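You operate a simulated robot arm through the tools that you are given. There is no shell and no other tool. Be economical: measure what you need, move in short steps, check, and stop when the job is done.

You are at the controls of a simulated two-armed robot. One attempt, no reset.

Task
Put the blue soap tin on the far end of the window bench away on the chest-high shelf of the tall rack. Stack the ice pack marked "0" from the far end of the window bench on top of the ice pack that says "-5". Hold the yellow lamp on the far end of the window bench steady with one hand and flip the yellow lamp top the other way with the other. Take the green towel roll on the far end of the window bench and put it away on the top of the packing bench. Put the blue bottle on the work end of the timber table away on the ledge of the bags bay. Put the pink cube lamp on top of the pink hammock box. Put the cream carton labelled "clips" from the work end of the timber table on top of the white bottle. Open the teal box lid. Any order will do. Set down upright: green towel roll, blue bottle, pink cube lamp, cream carton.

It is judged by the outcome, as a careful person would: the job done as asked, and still so three seconds after it is handed in. It fails if anything else is knocked over, pushed out of place, dropped, spilled or broken. Lids that push on must go on centred and level and be pressed home; caps that screw on are set level and turned clockwise until they are tight. Flat cloth is picked up by pressing the open fingertips on it (5 to 10 N) and closing them slowly along it; thin cloth reads only 2 to 8 mm in the jaws.

Robot
Two 7-joint arms with two-finger grippers on one trunk, on a base that drives. Base frame: it is fixed to the floor where the robot stands at the start and does not move with it; the origin is under the middle of the robot, x ahead of it, y to its left, z up; the surface under the hand at the start is at about z = 0.85. Readings come in m, degrees, newtons and seconds.
The left shoulder is at the start at [0.07, 0.139, 1.33], the right one opposite. With the tool pointing down near the work surface each hand reaches from about 0.1 to 0.72 m from the robot's upright axis, wherever it stands, measured 20 degrees to its own side. Places, roughly: blue bottle [-3, -0.75, 1]; blue soap tin [0.5, 0, 0.75]; chest-high shelf of the tall rack [-4.1, 7.5, 1]; cream carton [-2.5, -0.25, 0.75]; green towel roll [0.75, -0.25, 1]; ice pack [0.75, 0.25, 1]; ledge of the bags bay (25x67 cm) [-6.44, -2.02, 0.92]; pink cube lamp [-2.75, -0.5, 0.75]; pink hammock box [-3.75, -0.75, 0.75]; teal box lid [-9.6, 3.5, 0.8]; top of the packing bench [0.6, 5.1, 0.8]; white bottle [0.5, 0.25, 1]; yellow lamp [0.75, -0.25, 0.75]; yellow lamp top [0.7, -0.2, 1]. Payload 3.43 kg a hand.
The TCP of each hand is the grasp point between the finger pads, 0.03 m short of the fingertips. In the tool frame z runs along the fingers and y along their closing line. Largest opening 0.104 m; the body of the gripper starts 0.057 m behind the TCP.
Orientation is told as [roll, pitch, yaw] about the base's x, y, z axes, in that order, counted from this pose: with the fingers straight down and closing along the base's y, the tool's x points along the base's -x, its y along +y and its z along -z.

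Tools
- The arms move only by the tool play_rows. It takes "left_series", "right_series" or both (then of equal length, played together; a hand with none holds still); each is one flat list of numbers, 7 for each row, row after row: the shift along the tool's x, y, z in units of 40 mm (1.0 is 40 mm), then the turn, a rotation vector about the tool's x, y, z in units of 5 degrees (1.0 is 5 degrees), then the finger opening in m, from 0 to 0.104. In form: [tx, ty, tz, wx, wy, wz, gripper, tx, ty, tz, wx, wy, wz, gripper, ...]. A call has 1 to 20 rows; each row shifts and turns the commanded pose from where the row before left it, along the tool's axes as they then stand. A call with a number of a shift or a turn outside -1 to 1 is refused whole. Rows are played at 5 a second. More than 0.05 m and 8.6 degrees between two rows, or a gripper value outside its range, and nothing of the call is played. Where a pose cannot be reached the arm comes as near as it can. A force on the tool above 40 N (or 10 N above the force at the start of the call, whichever is more), or a blocked arm, ends the call early, and 0.2 s more pass. Each finger travels about 0.045 m/s and halts on what it meets, pressing with about 25 N; the grip force reading is that of the motor and also rises with nothing between the fingers. The clock runs only during rows and for 0.2 s after the last one: add rows that do not move to give the fingers time. It gives the time, the measured TCP pose, the force on the tool (base axes), the opening and the grip force at its end, in the units of the frame above (readings bear some noise), with the torque about the TCP (base axes, N m) and any sound that the robot's microphone picked up, and new pictures: "pictures" is both (left out), scene, wrist or none (wrist: the cameras of the hands that moved).
- Cameras (640 x 400 px; columns grow to the right, rows downward): "scene" is now at [0.1365, -0.0026, 1.5502]; the picture's right is [-0.03, -1.00, 0.00], its down [-0.65, 0.02, -0.76] and it looks along [0.76, -0.03, -0.65] (base axes); focal length 261 px, centre (320, 200). "left" rides on the left gripper at [0.067, -0.018, -0.09] in its tool frame; the picture's right is [0.25, 0.97, 0.00], its down [-0.73, 0.19, -0.66] and it looks along [-0.64, 0.17, 0.75] (tool axes); focal length 218 px, centre (320, 200). "right" rides on the right gripper at [0.067, 0.018, -0.09] in its tool frame; the picture's right is [-0.25, 0.97, 0.00], its down [-0.73, -0.19, -0.66] and it looks along [-0.64, -0.17, 0.75] (tool axes); focal length 218 px, centre (320, 200). There is no depth. A picture from a camera that has moved, and an enlarged one, comes with that camera's place and axes in the base frame and with its lens.
- slide_trunk(by): slides the trunk up (or, below 0, down) by that many m; the arms and the scene camera ride with it, the base frame stays. It gives what a move gives, with no picture.
- drive_base(legs): drives the robot by 1 to 6 legs, each [ahead, left, turn to the left] in m, m and degrees, along the robot's own axes; the way and the turn of a leg run together, so that a leg with both is an arc; at most 1.5 m and 180 degrees a leg. The arms and the cameras ride along, it lands a little off, and it stops where it bumps. It gives what a move gives, and a new picture of the scene camera.
- head_to(pan, tilt): turns the head with the scene camera to pan (to the left, within 86 degrees either way) and tilt (down, from -29 to 69), counted from straight ahead of the robot. It gives what a move gives, and a new picture of the scene camera.
- zoom(camera, box): a new picture of the part [left, top, right, bottom] of that camera's present view, enlarged. It takes no simulated time.
- job_done(): hands the job in; it is judged then, once.

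Work in short steps. Places have to be worked out from the pictures, the camera data and where the tool is seen: move nearer, look again, correct. Check each grasp and each placing, and mend what went wrong. You have 207 turns and 260 pictures in all, those below and enlarged ones among them. Open the grippers and draw the arms clear of the work before you hand the job in, unless the task says otherwise; then end with one line.

The tools are called after "Emit:" by a JSON object that holds its "api" and its "payload". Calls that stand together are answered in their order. play_rows: Moves the arms, as the interface text tells. Its arguments: {"type":"object","properties":{"left_series":{"type":"array","items":{"type":"number"}},"right_series":{"type":"array","items":{"type":"number"}},"pictures":{"type":"string","enum":["both","scene","wrist","none"]}},"required":[]} The other tools are called the same way: slide_trunk (by) slides the trunk up or down; drive_base (legs) drives the base; head_to (pan, tilt) turns the head that bears the scene camera; zoom (camera, box) takes an enlarged picture of a part of a camera's view; job_done () hands the job in.

At the start:

```text
t: 0.0
left_tool_pos: [0.4613, 0.2234, 1.2731]
left_ee_rot: [0.1, 0.0, 0.0]
left_contact_force: [-0.7, -0.3, -0.2]
left_ft_torque: [0.01, -0.03, 0.01]
left_gripper_width: 0.1039
left_grip_force: 0.1
right_tool_pos: [0.4279, -0.1167, 1.3357]
right_ee_rot: [0.0, 0.0, 0.0]
right_contact_force: [0.1, -0.7, 0.7]
right_ft_torque: [-0.04, 0.05, 0.01]
right_gripper_width: 0.104
right_grip_force: 0.1
trunk travel left (down, up): [-0.825, 0.115]
robot x, y, heading: [-0.0005, -0.0023, 0.2]
head pan, tilt: [-2.0, 40.6]
```

scene: 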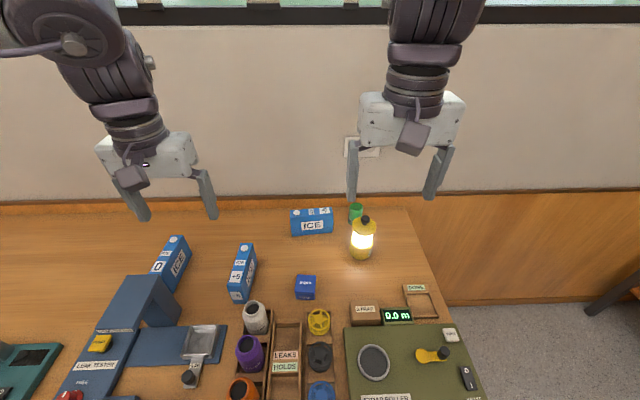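
right: 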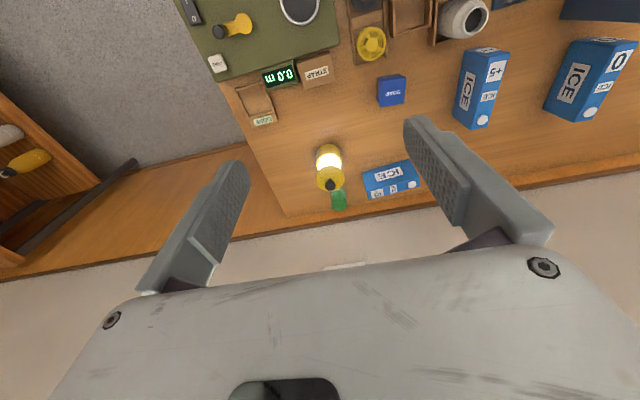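
left: 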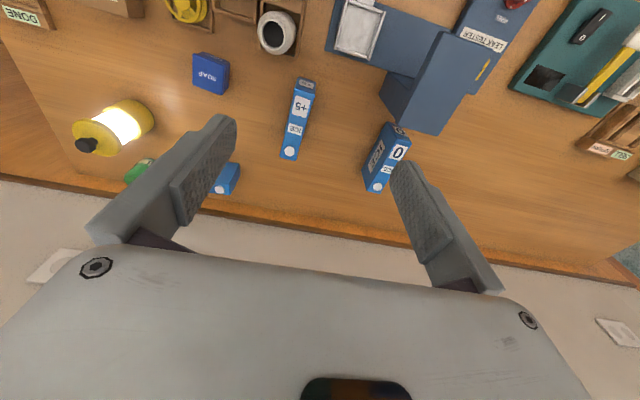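

The window bench is in front of me with ice packs, lamp, soap tin and a green roll. I'll zoom into the scene to read labels.

Emit:
{"api": "zoom", "payload": {"camera": "scene", "box": [140, 190, 460, 390]}}

Emit:
{"api": "zoom", "payload": {"camera": "right", "box": [200, 0, 640, 275]}}

```text
2.00 times, centred on (300, 290) of scene
camera zoom: at [0.1365, -0.0026, 1.5502], right [-0.03, -1.0, 0.0], down [-0.65, 0.02, -0.76], along [0.76, -0.03, -0.65], focal length 522 px, centre (360, 20)
```

zoom: 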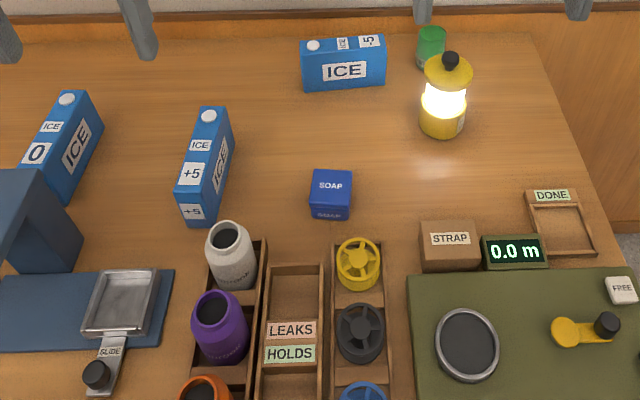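

```text
1.45 times, centred on (420, 138) of right
camera zoom: at [0.361, -0.0984, 1.4256], right [0.25, 0.97, 0.0], down [0.73, -0.19, 0.66], along [0.64, -0.17, -0.75], focal length 318 px, centre (174, 291)
```

zoom: 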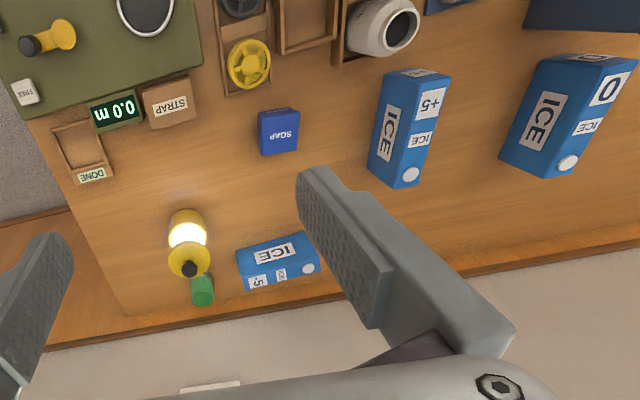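

I'll look down to see the near edge of the bench and the base's clearance.

Emit:
{"api": "head_to", "payload": {"pan": 0, "tilt": 66}}

```text
t: 0.9
left_tool_pos: [0.4615, 0.2244, 1.2732]
left_ee_rot: [0.0, -0.1, 0.0]
left_contact_force: [0.4, -0.4, 0.8]
left_ft_torque: [0.02, -0.04, -0.05]
left_gripper_width: 0.1039
left_grip_force: 0.0
right_tool_pos: [0.4286, -0.1162, 1.3358]
right_ee_rot: [-0.1, 0.0, 0.0]
right_contact_force: [0.3, 0.7, 0.3]
right_ft_torque: [-0.02, 0.0, -0.02]
right_gripper_width: 0.104
right_grip_force: 0.1
trunk travel left (down, up): [-0.825, 0.115]
robot x, y, heading: [-0.0016, 0.0044, -0.2]
head pan, tilt: [0.0, 66.0]
camera scene: at [0.1114, 0.0003, 1.5178], right [0.0, -1.0, 0.0], down [-0.91, 0.0, -0.41], along [0.41, 0.0, -0.91], focal length 261 px, centre (320, 200)
```

scene: 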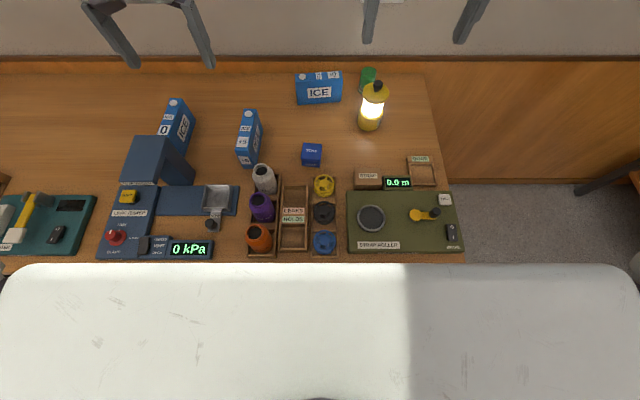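

The bench edge is right in front of me, so I'll slide left 0.22 m to get the "0" pack into the left arm's reach.

Emit:
{"api": "drive_base", "payload": {"legs": [[0, 0.22, 0]]}}

Emit:
{"api": "head_to", "payload": {"pan": -70, "tilt": 50}}

```text
t: 2.6
left_tool_pos: [0.4626, 0.4391, 1.2753]
left_ee_rot: [0.2, 0.0, 0.1]
left_contact_force: [-0.2, -0.7, 1.3]
left_ft_torque: [0.01, 0.03, -0.02]
left_gripper_width: 0.1041
left_grip_force: 0.2
right_tool_pos: [0.4293, 0.0984, 1.3349]
right_ee_rot: [0.2, -0.1, 0.1]
right_contact_force: [-0.2, -0.1, -0.5]
right_ft_torque: [0.08, 0.02, -0.04]
right_gripper_width: 0.1039
right_grip_force: 0.1
trunk travel left (down, up): [-0.825, 0.115]
robot x, y, heading: [0.0007, 0.2177, 0.2]
head pan, tilt: [0.0, 66.0]
camera scene: at [0.111, 0.2139, 1.5178], right [0.0, -1.0, 0.0], down [-0.91, 0.0, -0.41], along [0.41, 0.0, -0.91], focal length 261 px, centre (320, 200)
```

scene: 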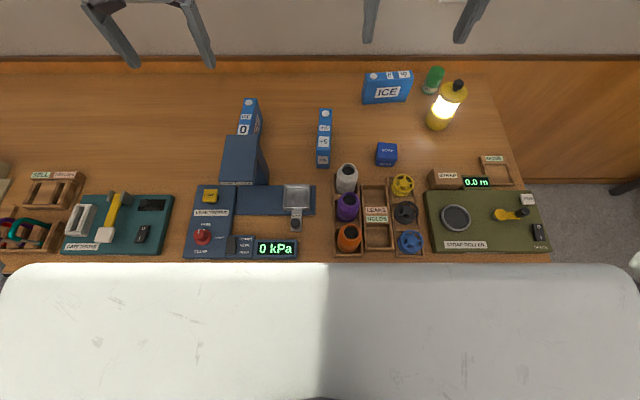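

```text
t: 4.0
left_tool_pos: [0.461, 0.4427, 1.2747]
left_ee_rot: [0.0, 0.1, 0.1]
left_contact_force: [-0.2, -0.3, 0.5]
left_ft_torque: [0.01, -0.03, 0.01]
left_gripper_width: 0.1041
left_grip_force: 0.1
right_tool_pos: [0.4294, 0.1025, 1.3355]
right_ee_rot: [0.1, 0.0, 0.2]
right_contact_force: [0.2, 0.4, -0.1]
right_ft_torque: [-0.07, 0.02, -0.04]
right_gripper_width: 0.104
right_grip_force: 0.2
trunk travel left (down, up): [-0.825, 0.115]
robot x, y, heading: [0.001, 0.2167, -0.2]
head pan, tilt: [-70.0, 50.0]
camera scene: at [0.0781, 0.1465, 1.537], right [-0.94, -0.34, 0.0], down [-0.26, 0.72, -0.64], along [0.22, -0.6, -0.77], focal length 261 px, centre (320, 200)
```

scene: 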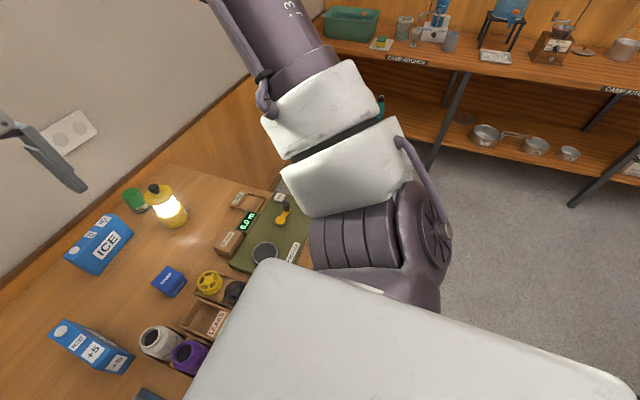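

The camera pair puts the "0" pack around (0.63, 0.42), top near z 0.94. I'll bring the left hand near above it and look with the wrist camera.

Emit:
{"api": "play_rows", "payload": {"left_series": [-0.7, -0.2, 1, 0, 0, 0, 0.104, -0.7, -0.2, 1, 0, 0, 0, 0.104, -0.7, -0.2, 1, 0, 0, 0, 0.104, 0, 0, 0, 0, 0, 0, 0.104], "pictures": "wrist"}}

Emit:
{"api": "head_to", "payload": {"pan": 10, "tilt": 50}}

```text
t: 5.0
left_tool_pos: [0.5428, 0.421, 1.1525]
left_ee_rot: [0.1, 0.0, 0.1]
left_contact_force: [-1.0, 0.4, -0.6]
left_ft_torque: [-0.01, -0.05, -0.01]
left_gripper_width: 0.1039
left_grip_force: 0.1
right_tool_pos: [0.4292, 0.1022, 1.3356]
right_ee_rot: [0.0, 0.0, 0.1]
right_contact_force: [0.2, 0.0, -0.4]
right_ft_torque: [0.01, -0.01, -0.01]
right_gripper_width: 0.104
right_grip_force: 0.1
trunk travel left (down, up): [-0.825, 0.115]
robot x, y, heading: [-0.0023, 0.2148, 0.2]
head pan, tilt: [-70.0, 50.0]
camera left: at [0.4761, 0.4026, 1.2433], right [-0.25, 0.97, 0.0], down [0.73, 0.19, 0.66], along [0.64, 0.17, -0.75], focal length 218 px, centre (320, 200)
```

left: 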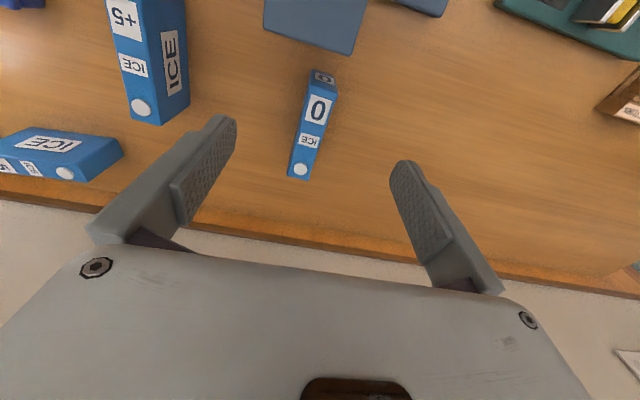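

```text
t: 6.5
left_tool_pos: [0.5443, 0.4213, 1.1526]
left_ee_rot: [0.0, 0.1, 0.0]
left_contact_force: [0.2, 0.4, 0.1]
left_ft_torque: [0.0, -0.01, 0.04]
left_gripper_width: 0.104
left_grip_force: 0.1
right_tool_pos: [0.4301, 0.1026, 1.3357]
right_ee_rot: [0.0, 0.1, 0.1]
right_contact_force: [0.3, 0.1, -0.3]
right_ft_torque: [0.02, 0.0, -0.01]
right_gripper_width: 0.1038
right_grip_force: 0.0
trunk travel left (down, up): [-0.825, 0.115]
robot x, y, heading: [-0.0023, 0.2166, 0.2]
head pan, tilt: [10.0, 50.0]
camera scene: at [0.1276, 0.232, 1.537], right [0.17, -0.98, 0.0], down [-0.75, -0.13, -0.64], along [0.63, 0.11, -0.77], focal length 261 px, centre (320, 200)
```

scene: 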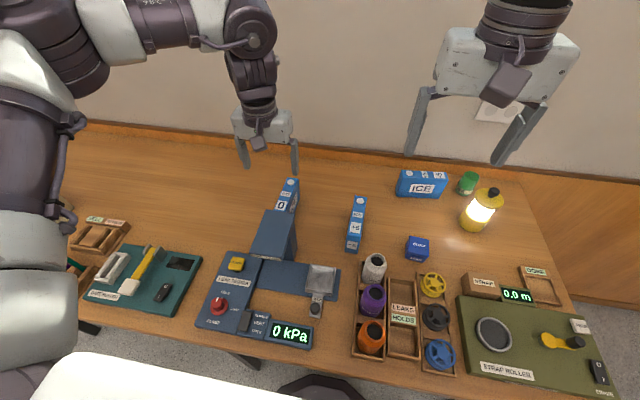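

The "0" pack: centre ≈(0.624, 0.427), 4 cm wide, 15.5 cm long, axis along x. I'll go over it, descend and close.

Emit:
{"api": "play_rows", "payload": {"left_series": [-0.72, 0.05, 0.3, 0, 0, 0, 0.104, -0.72, 0.05, 0.3, 0, 0, 0, 0.104, -0.7, 0.05, 0.6, 0, 0, 0, 0.104, 0, 0, 1, 0, 0, 0, 0.104, 0, 0, 1, 0, 0, 0, 0.104, 0, 0, 1, 0, 0, 0, 0.104, 0, 0, 1, 0, 0, 0, 0.104, 0, 0, 0.9, 0, 0, 0, 0.104, 0, 0, 0.2, 0, 0, 0, 0.104], "pictures": "wrist"}}

```text
t: 8.5
left_tool_pos: [0.63, 0.4245, 0.9011]
left_ee_rot: [0.0, 0.0, 0.0]
left_contact_force: [-0.8, -0.6, -0.7]
left_ft_torque: [0.01, 0.03, 0.02]
left_gripper_width: 0.1039
left_grip_force: 0.1
right_tool_pos: [0.431, 0.1005, 1.3358]
right_ee_rot: [0.1, 0.0, 0.1]
right_contact_force: [-0.7, -0.1, -0.5]
right_ft_torque: [0.05, 0.02, -0.03]
right_gripper_width: 0.104
right_grip_force: 0.1
trunk travel left (down, up): [-0.825, 0.115]
robot x, y, heading: [-0.001, 0.2189, -0.0]
head pan, tilt: [10.0, 50.0]
camera left: at [0.5624, 0.4063, 0.9922], right [-0.25, 0.97, 0.0], down [0.73, 0.19, 0.66], along [0.64, 0.17, -0.75], focal length 218 px, centre (320, 200)
```

left: 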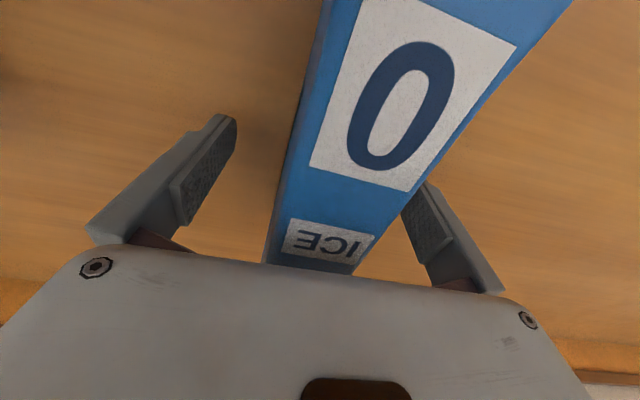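

The pack sits between the fingers; I'll close and lift.

Emit:
{"api": "play_rows", "payload": {"left_series": [0, 0, 0, 0, 0, 0, 0.03, 0, 0, 0, 0, 0, 0, 0.03, 0, 0, 0, 0, 0, 0, 0.03, 0, 0, 0, 0, 0, 0, 0.03, 0, 0, 0, 0, 0, 0, 0.03, 0, 0, 0, 0, 0, 0, 0.03], "pictures": "none"}}

Emit:
{"api": "play_rows", "payload": {"left_series": [0, 0, -0.5, 0, 0, 0, 0.02, 0, 0, -1, 0, 0, 0, 0.02, 0, 0, -1, 0, 0, 0, 0.02, 0, 0, -1, 0, 0, 0, 0.02, 0, 0, -1, 0, 0, 0, 0.02, 0, 0, -1, 0, 0, 0, 0.02, 0.8, 0, -0.5, 0, 0, 0, 0.02, 0.8, 0, 0, 0, 0, 0, 0.02, 0.8, 0, 0, 0, 0, 0, 0.02, 0.8, 0, 0, 0, 0, 0, 0.02], "pictures": "both"}}

```text
t: 9.9
left_tool_pos: [0.6302, 0.4254, 0.9015]
left_ee_rot: [0.1, 0.0, 0.1]
left_contact_force: [-0.7, -0.7, 0.2]
left_ft_torque: [-0.02, -0.05, -0.13]
left_gripper_width: 0.0396
left_grip_force: 25.2
right_tool_pos: [0.4297, 0.1018, 1.3359]
right_ee_rot: [0.0, 0.1, 0.1]
right_contact_force: [0.4, 1.5, -0.9]
right_ft_torque: [0.01, 0.01, 0.0]
right_gripper_width: 0.1041
right_grip_force: 0.0
trunk travel left (down, up): [-0.825, 0.115]
robot x, y, heading: [0.0018, 0.2182, 0.0]
head pan, tilt: [10.0, 50.0]
```

```text
t: 12.1
left_tool_pos: [0.5029, 0.4244, 1.1423]
left_ee_rot: [0.1, -0.1, 0.1]
left_contact_force: [-0.4, -0.5, -3.5]
left_ft_torque: [-0.02, -0.03, 0.0]
left_gripper_width: 0.0399
left_grip_force: 24.8
right_tool_pos: [0.428, 0.1023, 1.3362]
right_ee_rot: [0.0, 0.0, 0.2]
right_contact_force: [0.3, 0.5, 1.1]
right_ft_torque: [-0.02, -0.01, 0.0]
right_gripper_width: 0.1042
right_grip_force: 0.1
trunk travel left (down, up): [-0.825, 0.115]
robot x, y, heading: [-0.0006, 0.2208, -0.0]
head pan, tilt: [10.0, 50.0]
camera scene: at [0.126, 0.2328, 1.5371], right [0.18, -0.98, 0.0], down [-0.75, -0.13, -0.64], along [0.63, 0.11, -0.77], focal length 261 px, centre (320, 200)
camera left: at [0.4351, 0.4068, 1.234], right [-0.25, 0.97, 0.0], down [0.73, 0.19, 0.66], along [0.64, 0.17, -0.75], focal length 218 px, centre (320, 200)
```

scene: 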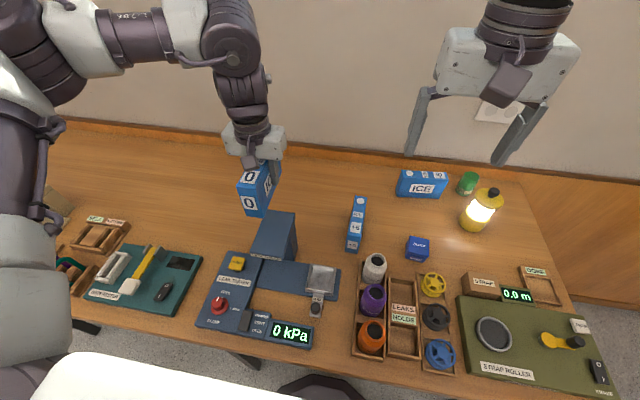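
left: 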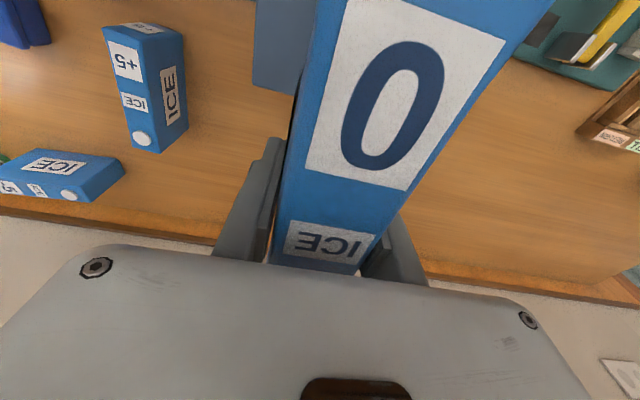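

"0" is held. Now I'll back away, go right, turn to face the bench's right end, and slide alongside it.

Emit:
{"api": "drive_base", "payload": {"legs": [[-0.45, 0, 0], [0, -1.2, 0], [0, 0, 90], [0, -0.85, 0]]}}

Emit:
{"api": "head_to", "payload": {"pan": -20, "tilt": 40}}

```text
t: 28.3
left_tool_pos: [0.1883, -0.4365, 1.1407]
left_ee_rot: [0.0, 0.0, 91.3]
left_contact_force: [0.5, 0.4, -3.6]
left_ft_torque: [0.06, -0.01, 0.03]
left_gripper_width: 0.04
left_grip_force: 25.0
right_tool_pos: [0.511, -0.504, 1.3349]
right_ee_rot: [0.0, 0.0, 91.3]
right_contact_force: [0.1, -1.0, -0.2]
right_ft_torque: [0.01, -0.01, -0.01]
right_gripper_width: 0.104
right_grip_force: 0.1
trunk travel left (down, up): [-0.825, 0.115]
robot x, y, heading: [0.4057, -0.9386, 91.4]
head pan, tilt: [10.0, 50.0]
camera scene: at [0.39, -0.8101, 1.5369], right [0.98, 0.2, 0.0], down [0.15, -0.75, -0.64], along [-0.13, 0.63, -0.77], focal length 261 px, centre (320, 200)
```

scene: 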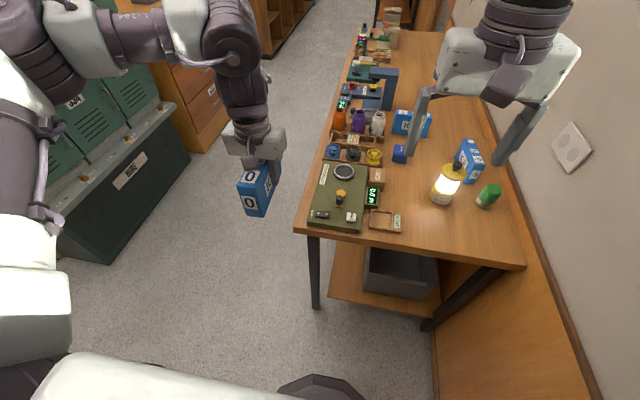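

```text
t: 29.3
left_tool_pos: [0.1886, -0.4369, 1.1422]
left_ee_rot: [-0.1, -0.1, 91.3]
left_contact_force: [-0.2, -0.4, -5.1]
left_ft_torque: [0.0, 0.0, -0.01]
left_gripper_width: 0.0399
left_grip_force: 24.8
right_tool_pos: [0.513, -0.5039, 1.3367]
right_ee_rot: [0.1, 0.0, 91.3]
right_contact_force: [0.3, -0.8, -1.3]
right_ft_torque: [0.03, -0.01, -0.03]
right_gripper_width: 0.1042
right_grip_force: 0.1
trunk travel left (down, up): [-0.825, 0.115]
robot x, y, heading: [0.4059, -0.9389, 91.3]
head pan, tilt: [-20.0, 40.0]
camera scene: at [0.4338, -0.805, 1.5511], right [0.95, -0.32, 0.0], down [-0.21, -0.61, -0.77], along [0.24, 0.73, -0.64], focal length 261 px, centre (320, 200)
```

scene: 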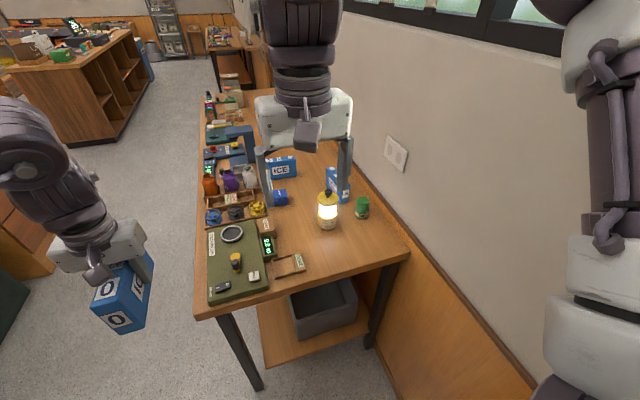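

I see the bench end; lamp at the wall-side corner, towel behind it. I'll move up to the end of the bench (about 0.23 m from the edge) and slightly right.

Emit:
{"api": "drive_base", "payload": {"legs": [[0.0, -0.09, -1.3], [0.31, 0, 0]]}}

Emit:
{"api": "head_to", "payload": {"pan": -10, "tilt": 58}}

```text
t: 32.1
left_tool_pos: [0.2863, -0.128, 1.1438]
left_ee_rot: [0.0, -0.1, 90.3]
left_contact_force: [0.6, 0.2, -4.1]
left_ft_torque: [0.03, 0.02, -0.01]
left_gripper_width: 0.0397
left_grip_force: 24.7
right_tool_pos: [0.6093, -0.2027, 1.3365]
right_ee_rot: [0.0, -0.1, 90.3]
right_contact_force: [0.0, 0.2, 0.4]
right_ft_torque: [0.01, -0.01, -0.02]
right_gripper_width: 0.104
right_grip_force: 0.0
trunk travel left (down, up): [-0.825, 0.115]
robot x, y, heading: [0.4968, -0.6328, 90.5]
head pan, tilt: [-20.0, 40.0]
camera scene: at [0.5248, -0.5021, 1.5514], right [0.94, -0.34, 0.0], down [-0.22, -0.6, -0.77], along [0.26, 0.72, -0.64], focal length 261 px, centre (320, 200)
```

scene: 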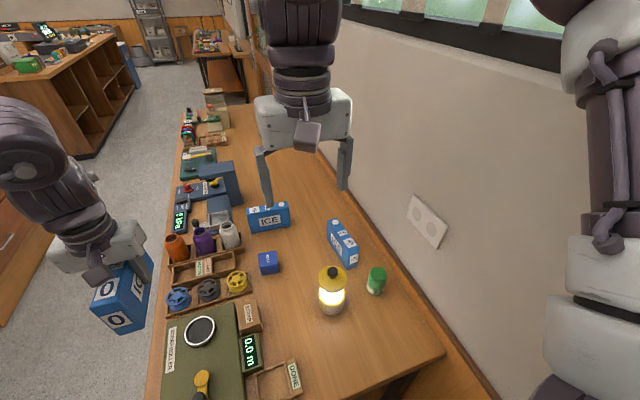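

```text
t: 32.9
left_tool_pos: [0.2869, -0.1254, 1.1421]
left_ee_rot: [0.0, 0.0, 90.1]
left_contact_force: [-0.7, 0.5, -5.3]
left_ft_torque: [0.02, -0.02, 0.0]
left_gripper_width: 0.0398
left_grip_force: 25.0
right_tool_pos: [0.6081, -0.1999, 1.3357]
right_ee_rot: [0.0, 0.1, 90.3]
right_contact_force: [-0.1, 0.6, -0.3]
right_ft_torque: [-0.01, -0.02, -0.01]
right_gripper_width: 0.104
right_grip_force: 0.0
trunk travel left (down, up): [-0.825, 0.115]
robot x, y, heading: [0.4963, -0.6311, 90.1]
head pan, tilt: [-10.0, 58.0]
camera scene: at [0.507, -0.5103, 1.5267], right [0.99, -0.17, 0.0], down [-0.14, -0.84, -0.53], along [0.09, 0.52, -0.85], focal length 261 px, centre (320, 200)
```

scene: 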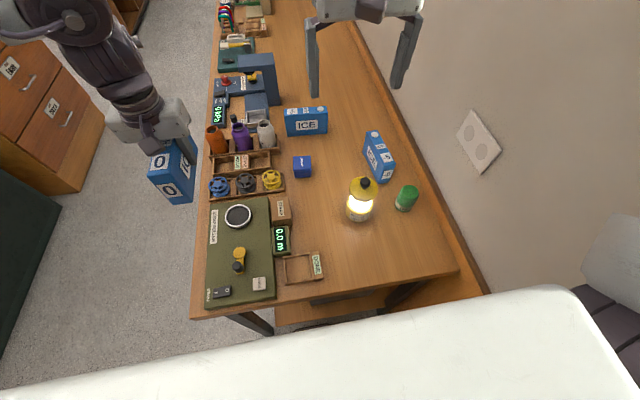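

To reach the "-5" pack with the left hand I'll draw the right hand back, shift slightly and turn 35° right.

Emit:
{"api": "play_rows", "payload": {"right_series": [1, 0, 0, 0, 0, 0, 0.104, 1, 0, 0, 0, 0, 0, 0.104, 1, 0, 0, 0, 0, 0, 0.104, 1, 0, 0, 0, 0, 0, 0.104, 1, 0, 0, 0, 0, 0, 0.104], "pictures": "none"}}

Emit:
{"api": "drive_base", "payload": {"legs": [[-0.04, -0.05, 0], [0, 0, -35]]}}

Emit:
{"api": "head_to", "payload": {"pan": 5, "tilt": 50}}

```text
t: 34.1
left_tool_pos: [0.2872, -0.1258, 1.1423]
left_ee_rot: [0.0, 0.0, 90.2]
left_contact_force: [0.0, -0.4, -4.3]
left_ft_torque: [0.03, 0.03, -0.01]
left_gripper_width: 0.0398
left_grip_force: 24.9
right_tool_pos: [0.6259, -0.2408, 1.3627]
right_ee_rot: [0.0, 0.0, 90.2]
right_contact_force: [0.0, 0.2, -0.1]
right_ft_torque: [-0.01, 0.04, 0.0]
right_gripper_width: 0.104
right_grip_force: 0.0
right hand out of reach, approached as far as the arm can: row 1, 2, 3, 4, 5
trunk travel left (down, up): [-0.825, 0.115]
robot x, y, heading: [0.496, -0.6307, 90.5]
head pan, tilt: [-10.0, 58.0]
```

```text
t: 36.7
left_tool_pos: [0.6355, -0.1251, 1.1381]
left_ee_rot: [-1.3, -0.1, 55.7]
left_contact_force: [-0.6, 0.0, -3.4]
left_ft_torque: [0.03, -0.03, -0.01]
left_gripper_width: 0.0398
left_grip_force: 25.3
right_tool_pos: [0.8449, -0.4091, 1.3636]
right_ee_rot: [-1.6, -0.1, 56.0]
right_contact_force: [-0.2, -0.3, 0.0]
right_ft_torque: [0.02, 0.01, -0.02]
right_gripper_width: 0.104
right_grip_force: 0.1
trunk travel left (down, up): [-0.825, 0.115]
robot x, y, heading: [0.5452, -0.6711, 55.8]
head pan, tilt: [-10.0, 58.0]
camera scene: at [0.5928, -0.5633, 1.5266], right [0.72, -0.7, 0.02], down [-0.58, -0.61, -0.54], along [0.39, 0.37, -0.84], focal length 261 px, centre (320, 200)
```

scene: 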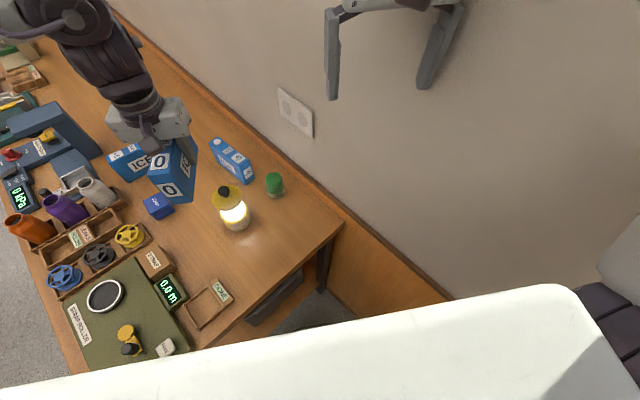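

```text
t: 37.5
left_tool_pos: [0.6376, -0.1275, 1.1403]
left_ee_rot: [-1.3, -0.1, 55.9]
left_contact_force: [-1.0, 1.0, -4.2]
left_ft_torque: [0.02, 0.03, -0.03]
left_gripper_width: 0.0395
left_grip_force: 25.1
right_tool_pos: [0.8454, -0.4101, 1.3632]
right_ee_rot: [-1.7, -0.2, 56.2]
right_contact_force: [-0.4, -0.4, -0.4]
right_ft_torque: [0.0, 0.0, 0.01]
right_gripper_width: 0.1041
right_grip_force: 0.1
trunk travel left (down, up): [-0.825, 0.115]
robot x, y, heading: [0.5434, -0.6688, 56.1]
head pan, tilt: [5.0, 50.0]
camera scene: at [0.5831, -0.5472, 1.5367], right [0.87, -0.49, 0.02], down [-0.36, -0.68, -0.64], along [0.33, 0.55, -0.77], focal length 261 px, centre (320, 200)
```

scene: 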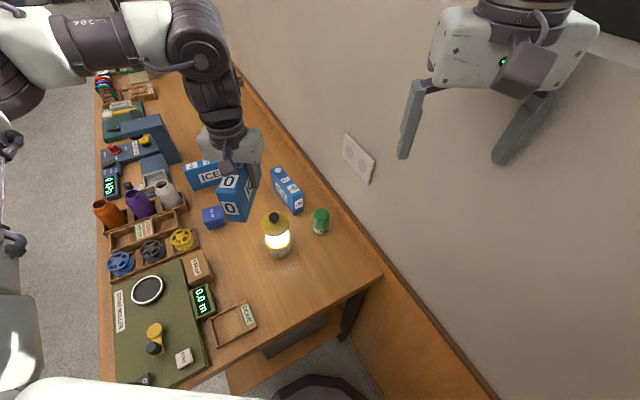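

The robot seems tilted ~1°, but bench looks unmoved. I'll zoom on the "-5" pack to locate it precisely.

Emit:
{"api": "zoom", "payload": {"camera": "scene", "box": [190, 150, 350, 250]}}

Emit:
{"api": "zoom", "payload": {"camera": "left", "box": [0, 0, 640, 400]}}

```text
4.00 times, centred on (270, 200) of scene
camera zoom: at [0.5831, -0.5472, 1.5367], right [0.87, -0.49, 0.02], down [-0.36, -0.68, -0.64], along [0.33, 0.55, -0.77], focal length 1043 px, centre (520, 200)
```

zoom: 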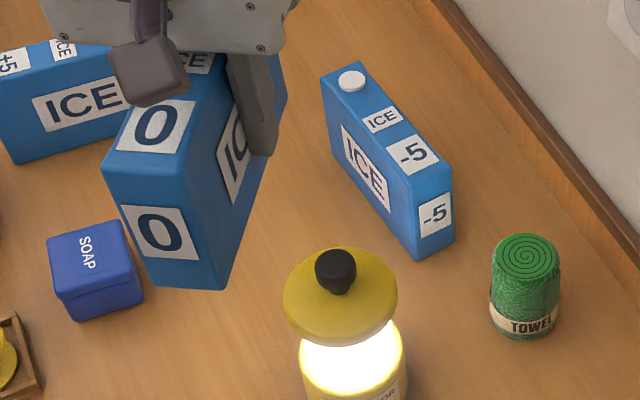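

```text
1.00 times, centred on (320, 200) of left (not enlarged: the box is as wide or as high as the picture)
camera zoom: at [0.6115, -0.1922, 1.2302], right [-0.94, 0.33, -0.02], down [0.24, 0.72, 0.65], along [0.23, 0.61, -0.76], focal length 218 px, centre (320, 200)
```

zoom: 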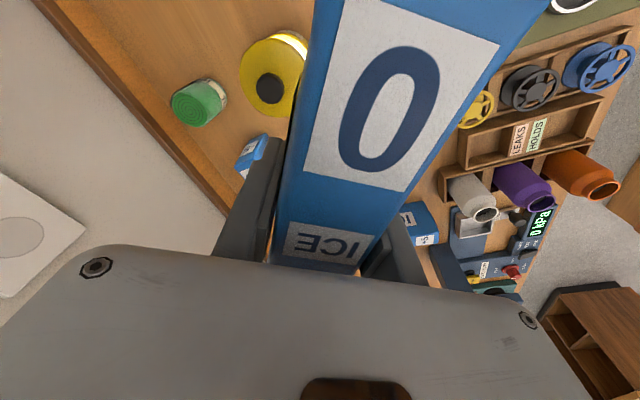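

"-5" pack: top centre ≈(0.786, 0.004), long axis ~6° off +y. I'll move the held pack over it at height and yaw it to line up.

Emit:
{"api": "play_rows", "payload": {"left_series": [-0.818, -0.186, 0, 0, 0, 0, 0.02, -0.818, -0.186, 0, 0, 0, 0, 0.02, -0.818, -0.186, 0, 0, 0, 0, 0.02, -0.818, -0.186, 0, 0, 0, 0, 0.02, -0.818, -0.186, 0, 0, 0, 0, 0.02, -0.818, -0.186, 0, 0, 0, 0, 0.02, 0, 0, 0, 0, 0, -0.9, 0.02, 0, 0, 0, 0, 0, -0.9, 0.02, 0, 0, 0, 0, 0, -0.9, 0.02, 0, 0, 0, 0, 0, -0.9, 0.02, 0, 0, 0, 0, 0, -0.9, 0.02, 0, 0, 0, 0, 0, -0.9, 0.02, 0, 0, 0, 0, 0, -0.9, 0.02, 0, 0, 0, 0, 0, -0.9, 0.02, 0, 0, 0, 0, 0, -0.9, 0.02, 0, 0, 0, 0, -0.26, 0, 0.02], "pictures": "both"}}

```text
t: 40.9
left_tool_pos: [0.7654, -0.0168, 1.1487]
left_ee_rot: [-1.1, -0.6, 96.4]
left_contact_force: [0.1, 0.0, -4.2]
left_ft_torque: [0.06, -0.01, 0.0]
left_gripper_width: 0.0394
left_grip_force: 25.0
left hand out of reach, approached as far as the arm can: row 6
right_tool_pos: [0.8462, -0.4113, 1.3655]
right_ee_rot: [-1.6, -0.2, 56.2]
right_contact_force: [-0.6, -0.8, 0.6]
right_ft_torque: [0.01, 0.0, -0.01]
right_gripper_width: 0.1038
right_grip_force: 0.1
trunk travel left (down, up): [-0.825, 0.115]
robot x, y, heading: [0.5434, -0.6716, 56.1]
head pan, tilt: [5.0, 50.0]
camera scene: at [0.5833, -0.5477, 1.537], right [0.87, -0.49, 0.02], down [-0.36, -0.68, -0.64], along [0.33, 0.55, -0.77], focal length 261 px, centre (320, 200)
camera left: at [0.7891, -0.0827, 1.2386], right [-0.93, -0.36, -0.02], down [-0.28, 0.7, 0.66], along [-0.22, 0.62, -0.75], focal length 218 px, centre (320, 200)
```

scene: 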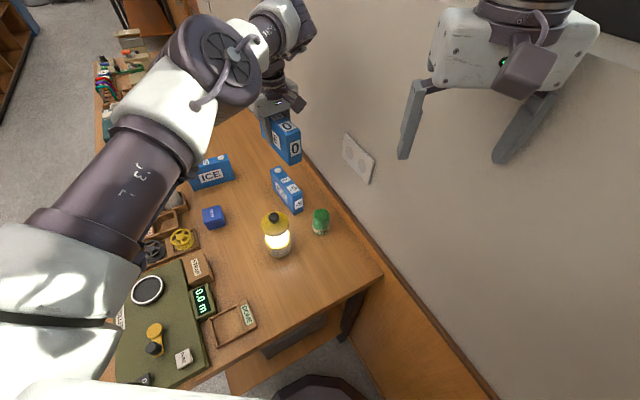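
left: 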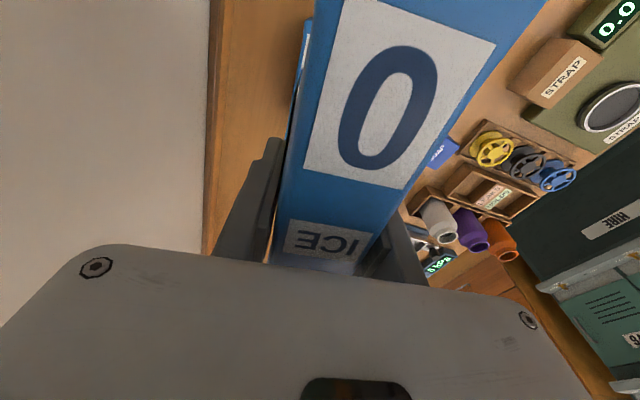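

The hand is ~3 cm short; I'll creep the base ahead 4 cm.

Emit:
{"api": "drive_base", "payload": {"legs": [[0.045, 0, 0]]}}

```text
t: 41.6
left_tool_pos: [0.7672, -0.0167, 1.1504]
left_ee_rot: [-1.1, -0.9, 96.4]
left_contact_force: [0.1, 0.4, -4.8]
left_ft_torque: [0.02, 0.01, 0.0]
left_gripper_width: 0.0397
left_grip_force: 25.1
right_tool_pos: [0.8453, -0.409, 1.366]
right_ee_rot: [-1.8, -0.6, 56.5]
right_contact_force: [0.0, 1.3, -0.6]
right_ft_torque: [0.0, 0.01, -0.01]
right_gripper_width: 0.1042
right_grip_force: 0.1
trunk travel left (down, up): [-0.825, 0.115]
robot x, y, heading: [0.5467, -0.6673, 55.9]
head pan, tilt: [5.0, 50.0]
stopped in leg 1: the robot was blocked; the commanded pose is now the measured one
camera scene: at [0.5851, -0.5493, 1.5378], right [0.87, -0.49, 0.02], down [-0.36, -0.67, -0.65], along [0.33, 0.56, -0.76], focal length 261 px, centre (320, 200)
```

scene: 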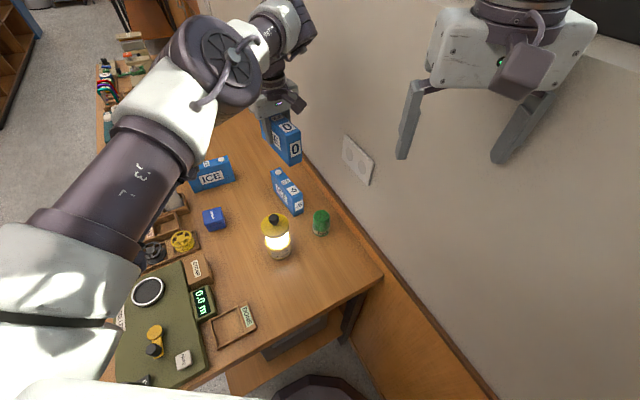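

The base corner touches the bench. Better: stand parallel to the end (heading 0) with the left side to the bench. First retract the left hand over the lamp, high.

Emit:
{"api": "play_rows", "payload": {"left_series": [0.9, 0.766, -0.3, 0, 0, 0, 0.02, 0.9, 0.766, -0.3, 0, 0, 0, 0.02, 0.9, 0.766, 0, 0, 0, 0, 0.02, 0.9, 0.766, 0, 0, 0, 0, 0.02, 0.9, 0.766, 0, 0, 0, 0, 0.02, 0.9, 0.766, 0, 0, 0, 0, 0.02, 0.9, 0.766, 0, 0, 0, 0, 0.02], "pictures": "none"}}

Emit:
{"api": "drive_base", "payload": {"legs": [[-0.15, 0, 0], [0, 0, -56]]}}

```text
t: 43.2
left_tool_pos: [0.7519, -0.0535, 1.1649]
left_ee_rot: [-1.0, -0.9, 96.4]
left_contact_force: [-0.4, 0.8, -4.0]
left_ft_torque: [0.06, 0.0, -0.02]
left_gripper_width: 0.0396
left_grip_force: 24.7
left hand out of reach, approached as far as the arm can: row 1, 2, 3, 4, 5, 6, 7
right_tool_pos: [0.8468, -0.4093, 1.3658]
right_ee_rot: [-1.8, -0.5, 56.4]
right_contact_force: [0.2, 0.8, 1.1]
right_ft_torque: [0.02, 0.01, -0.04]
right_gripper_width: 0.1039
right_grip_force: 0.0
trunk travel left (down, up): [-0.825, 0.115]
robot x, y, heading: [0.5495, -0.6612, 55.9]
head pan, tilt: [5.0, 50.0]
```

```text
t: 45.7
left_tool_pos: [0.8466, -0.2614, 1.1589]
left_ee_rot: [1.8, -1.2, 81.2]
left_contact_force: [-0.2, 0.4, -4.3]
left_ft_torque: [0.04, 0.0, 0.0]
left_gripper_width: 0.0396
left_grip_force: 25.0
right_tool_pos: [0.8519, -0.6384, 1.3585]
right_ee_rot: [-0.6, 0.2, 39.2]
right_contact_force: [-0.6, 0.6, -0.8]
right_ft_torque: [-0.03, 0.0, -0.01]
right_gripper_width: 0.1037
right_grip_force: 0.1
trunk travel left (down, up): [-0.825, 0.115]
robot x, y, heading: [0.4683, -0.7849, 39.2]
head pan, tilt: [5.0, 50.0]
stopped in leg 2: the force on the tool passed its limit at 112 N (the readings are from after the stop); the commanded pose is now the measured one
camera scene: at [0.5626, -0.6957, 1.5368], right [0.69, -0.72, 0.0], down [-0.55, -0.53, -0.64], along [0.46, 0.45, -0.77], focal length 261 px, centre (320, 200)
```

scene: 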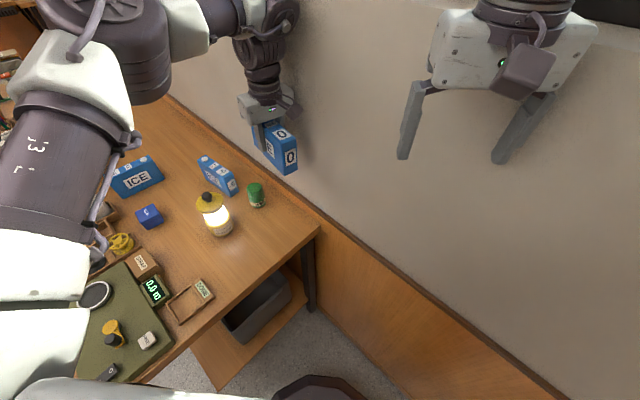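

The left hand didn't retract and touched the wall. I'll turn back left 15° and back off from the wall, then fix the arm.

Emit:
{"api": "drive_base", "payload": {"legs": [[-0.1, 0, 15]]}}

Emit:
{"api": "play_rows", "payload": {"left_series": [0, 0, 0.5, 0, 0, 1, 0.02, 0, 0, 0.5, 0, 0, 1, 0.02, 0, 0, 0, 0, 0, 1, 0.02, 0, 0, 0, 0, 0, 1, 0.02, 0, 0, 0, 0, 0, 1, 0.02, 0, 0, 0, 0, 0, 1, 0.02, 0, 0, 0, 0, 0, 1, 0.02, 0, 0, 0, 0, 0, 1, 0.02], "pictures": "wrist"}}

```text
t: 47.0
left_tool_pos: [0.6334, -0.2528, 1.1594]
left_ee_rot: [1.8, -1.1, 96.2]
left_contact_force: [0.9, 0.8, -4.3]
left_ft_torque: [0.02, 0.0, 0.04]
left_gripper_width: 0.0396
left_grip_force: 25.2
right_tool_pos: [0.7349, -0.6144, 1.3583]
right_ee_rot: [-0.6, 0.4, 54.1]
right_contact_force: [-0.3, 0.7, -0.2]
right_ft_torque: [-0.01, 0.01, 0.03]
right_gripper_width: 0.1041
right_grip_force: 0.1
trunk travel left (down, up): [-0.825, 0.115]
robot x, y, heading: [0.4005, -0.8504, 53.9]
head pan, tilt: [5.0, 50.0]
camera scene: at [0.4714, -0.7449, 1.5365], right [0.86, -0.52, 0.0], down [-0.4, -0.66, -0.64], along [0.33, 0.55, -0.77], focal length 261 px, centre (320, 200)
```

scene: 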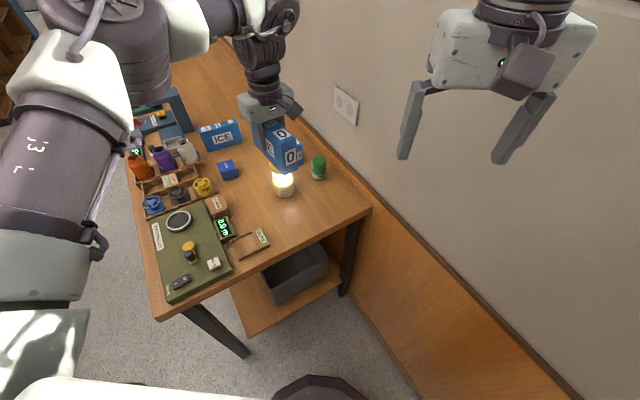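

```text
t: 48.8
left_tool_pos: [0.6309, -0.252, 1.1205]
left_ee_rot: [2.1, 0.2, 56.2]
left_contact_force: [-0.1, 1.0, -4.4]
left_ft_torque: [0.0, -0.01, 0.02]
left_gripper_width: 0.0399
left_grip_force: 24.9
right_tool_pos: [0.7327, -0.6172, 1.3586]
right_ee_rot: [-0.6, 0.2, 54.0]
right_contact_force: [-0.1, -0.2, 0.2]
right_ft_torque: [-0.03, 0.0, 0.0]
right_gripper_width: 0.104
right_grip_force: 0.0
trunk travel left (down, up): [-0.825, 0.115]
robot x, y, heading: [0.4012, -0.8535, 54.0]
head pan, tilt: [5.0, 50.0]
camera left: at [0.6104, -0.3195, 1.2106], right [-0.94, 0.33, 0.04], down [0.27, 0.7, 0.66], along [0.19, 0.63, -0.75], focal length 218 px, centre (320, 200)
```

left: 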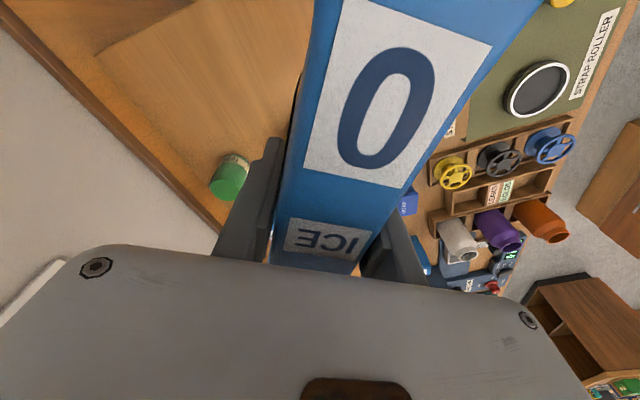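

The pack hasn't slipped in the grip. Now retract the left hand straight back.

Emit:
{"api": "play_rows", "payload": {"left_series": [1, 0, 0, 0, 0, 0, 0.02, 1, 0, 0, 0, 0, 0, 0.02, 1, 0, 0, 0, 0, 0, 0.02, 1, 0, 0, 0, 0, 0, 0.02, 1, 0, 0, 0, 0, 0, 0.02, 1, 0, 0, 0, 0, 0, 0.02], "pictures": "none"}}

```text
t: 50.2
left_tool_pos: [0.5239, -0.3807, 1.119]
left_ee_rot: [2.0, 0.4, 56.0]
left_contact_force: [0.7, -0.3, -4.2]
left_ft_torque: [0.02, 0.0, -0.02]
left_gripper_width: 0.0396
left_grip_force: 24.7
left hand out of reach, approached as far as the arm can: row 5, 6
right_tool_pos: [0.7326, -0.6166, 1.3591]
right_ee_rot: [-0.5, 0.4, 54.0]
right_contact_force: [0.2, -0.4, 0.2]
right_ft_torque: [-0.01, 0.0, 0.0]
right_gripper_width: 0.1042
right_grip_force: 0.1
trunk travel left (down, up): [-0.825, 0.115]
robot x, y, heading: [0.3945, -0.8535, 53.9]
head pan, tilt: [5.0, 50.0]
```

Hand is now ~0.46 m ahead. Back off, turn to heading 0 and slide left toward the bench end.

Emit:
{"api": "drive_base", "payload": {"legs": [[-0.15, 0, 0], [0, 0, -53.9], [0, 0.3, 0]]}}

Emit:
{"api": "head_to", "payload": {"pan": 55, "tilt": 45}}

```text
t: 55.6
left_tool_pos: [0.7704, -0.5112, 1.1192]
left_ee_rot: [2.1, 0.4, 1.4]
left_contact_force: [0.1, -0.1, -4.2]
left_ft_torque: [0.02, -0.02, 0.03]
left_gripper_width: 0.0398
left_grip_force: 24.9
right_tool_pos: [0.6981, -0.8206, 1.3591]
right_ee_rot: [-0.4, 0.2, -0.5]
right_contact_force: [0.4, -0.2, 1.1]
right_ft_torque: [0.01, 0.0, 0.05]
right_gripper_width: 0.1041
right_grip_force: 0.0
trunk travel left (down, up): [-0.825, 0.115]
robot x, y, heading: [0.3096, -0.6841, -0.5]
head pan, tilt: [5.0, 50.0]
camera scene: at [0.4399, -0.6782, 1.5369], right [0.07, -1.0, 0.0], down [-0.76, -0.06, -0.64], along [0.64, 0.05, -0.77], focal length 261 px, centre (320, 200)
```

scene: 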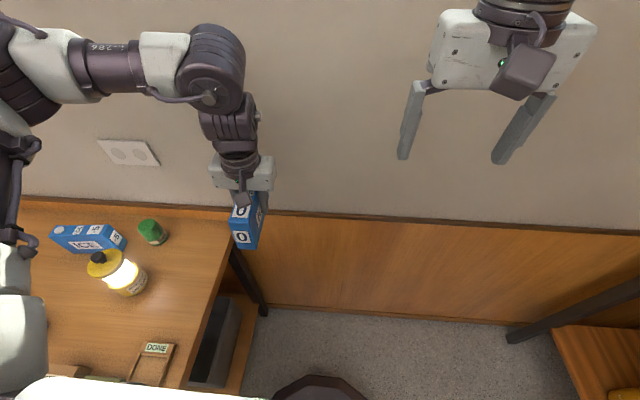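

```text
t: 56.8
left_tool_pos: [0.7697, -0.5092, 1.1187]
left_ee_rot: [2.0, 0.4, 1.4]
left_contact_force: [-0.1, 0.7, -4.8]
left_ft_torque: [0.01, -0.04, -0.01]
left_gripper_width: 0.0398
left_grip_force: 24.7
right_tool_pos: [0.6984, -0.8175, 1.3589]
right_ee_rot: [-0.5, 0.2, -0.4]
right_contact_force: [0.3, -0.7, 0.4]
right_ft_torque: [0.01, -0.01, -0.05]
right_gripper_width: 0.104
right_grip_force: 0.0
trunk travel left (down, up): [-0.825, 0.115]
robot x, y, heading: [0.3079, -0.6819, -0.8]
head pan, tilt: [55.0, 45.0]
camera scene: at [0.4107, -0.6158, 1.5439], right [0.81, -0.58, 0.0], down [-0.41, -0.57, -0.71], along [0.41, 0.57, -0.71], focal length 261 px, centre (320, 200)
```

scene: 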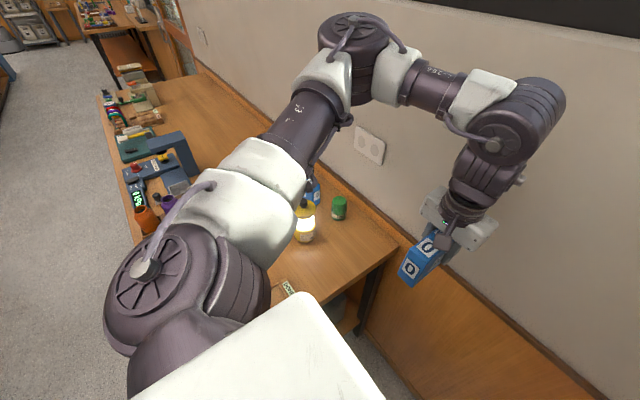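

I'll swing the left hand left over the bench (above the lamp), then look.

Emit:
{"api": "play_rows", "payload": {"left_series": [0.3, 1, 0, 0, 0, -0.8, 0.02, 0.3, 1, 0, 0, 0, -0.8, 0.02, 0.3, 1, 0, 0, 0, -0.8, 0.02, 0.3, 1, 0, 0, 0, -0.8, 0.02, 0.3, 1, 0, 0, 0, -0.8, 0.02, 0.3, 1, 0, 0, 0, -0.8, 0.02], "pictures": "scene"}}

```text
t: 58.2
left_tool_pos: [0.6562, -0.2759, 1.1344]
left_ee_rot: [1.8, -0.4, 25.5]
left_contact_force: [-0.5, 0.8, -3.2]
left_ft_torque: [0.01, -0.06, 0.03]
left_gripper_width: 0.0397
left_grip_force: 24.7
left hand out of reach, approached as far as the arm can: row 1, 3
right_tool_pos: [0.6954, -0.8165, 1.3594]
right_ee_rot: [-0.7, 0.1, -0.5]
right_contact_force: [-0.7, 0.2, 1.0]
right_ft_torque: [0.0, -0.03, -0.02]
right_gripper_width: 0.1039
right_grip_force: 0.2
trunk travel left (down, up): [-0.825, 0.115]
robot x, y, heading: [0.3056, -0.6785, -1.0]
head pan, tilt: [55.0, 45.0]
camera scene: at [0.4078, -0.6134, 1.5439], right [0.81, -0.58, 0.0], down [-0.41, -0.57, -0.71], along [0.41, 0.57, -0.71], focal length 261 px, centre (320, 200)
```

scene: 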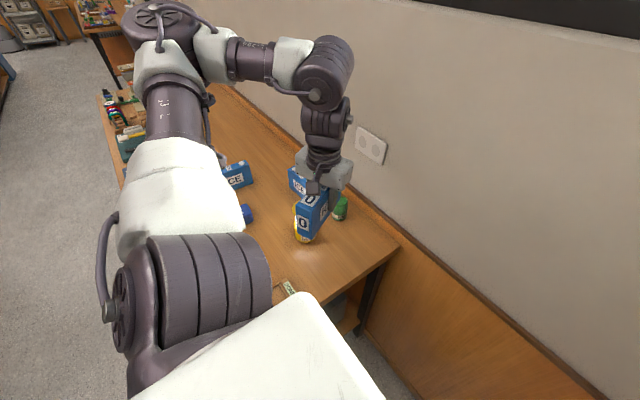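

Good. Now creep the base ahead 0.1 and left 0.03.

Emit:
{"api": "drive_base", "payload": {"legs": [[0.11, 0.03, 1]]}}

Emit:
{"api": "play_rows", "payload": {"left_series": [0, 0.6, 0, 0, 0, -0.9, 0.02, 0, 0.6, 0, 0, 0, -0.9, 0.02, 0, 0.6, 0, 0, 0, -0.9, 0.02, 0, 0.6, 0, 0, 0, -0.9, 0.02, -0.5, 0.5, 0, 0, 0, -0.9, 0.02, -0.5, 0, 0, 0, 0, -0.9, 0.02, -0.5, 0, 0, 0, 0, -0.9, 0.02, -0.5, 0, 0, 0, 0, -0.9, 0.02], "pictures": "both"}}

```text
t: 59.4
left_tool_pos: [0.7569, -0.2439, 1.1348]
left_ee_rot: [1.9, -0.7, 26.3]
left_contact_force: [-0.2, -0.1, -4.0]
left_ft_torque: [0.0, -0.09, 0.0]
left_gripper_width: 0.0397
left_grip_force: 25.2
right_tool_pos: [0.8046, -0.7825, 1.3607]
right_ee_rot: [-0.5, 0.0, 0.4]
right_contact_force: [-0.6, 0.4, 0.8]
right_ft_torque: [0.02, -0.03, -0.04]
right_gripper_width: 0.1041
right_grip_force: 0.1
trunk travel left (down, up): [-0.825, 0.115]
robot x, y, heading: [0.4192, -0.6551, 0.3]
head pan, tilt: [55.0, 45.0]
camera scene: at [0.5133, -0.5848, 1.5443], right [0.82, -0.57, 0.0], down [-0.4, -0.58, -0.71], along [0.41, 0.58, -0.71], focal length 261 px, centre (320, 200)
```

scene: 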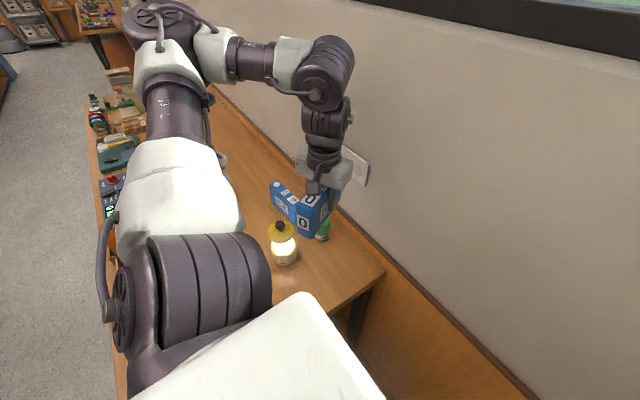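

```text
t: 61.2
left_tool_pos: [0.8274, -0.1244, 1.1211]
left_ee_rot: [1.3, -1.5, 62.4]
left_contact_force: [0.2, -1.2, -3.9]
left_ft_torque: [0.03, -0.04, -0.04]
left_gripper_width: 0.0394
left_grip_force: 24.4
left hand out of reach, approached as far as the arm can: row 1, 2, 3, 4, 5
right_tool_pos: [0.8085, -0.7802, 1.3601]
right_ee_rot: [-0.6, 0.1, 0.4]
right_contact_force: [0.0, -0.1, -0.1]
right_ft_torque: [-0.03, 0.0, 0.04]
right_gripper_width: 0.104
right_grip_force: 0.1
trunk travel left (down, up): [-0.825, 0.115]
robot x, y, heading: [0.4215, -0.6509, 0.2]
head pan, tilt: [55.0, 45.0]
camera scene: at [0.518, -0.5827, 1.5438], right [0.82, -0.57, 0.0], down [-0.4, -0.58, -0.71], along [0.4, 0.58, -0.71], focal length 261 px, centre (320, 200)
camera left: at [0.8115, -0.1946, 1.209], right [-0.97, 0.22, 0.02], down [0.17, 0.71, 0.68], along [0.14, 0.67, -0.73], focal length 218 px, centre (320, 200)
```

scene: 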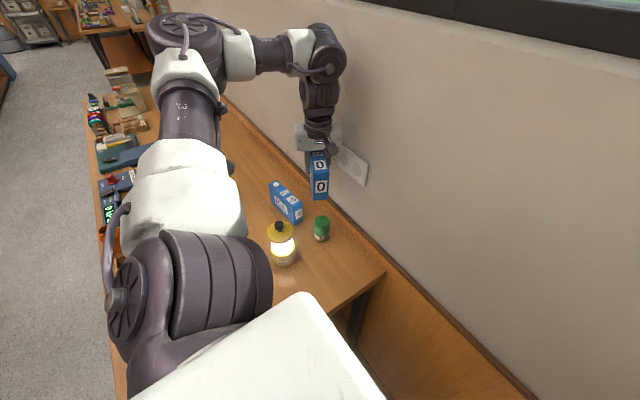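
left: 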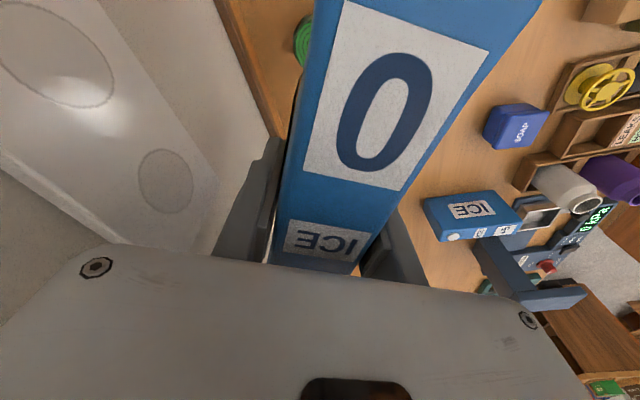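

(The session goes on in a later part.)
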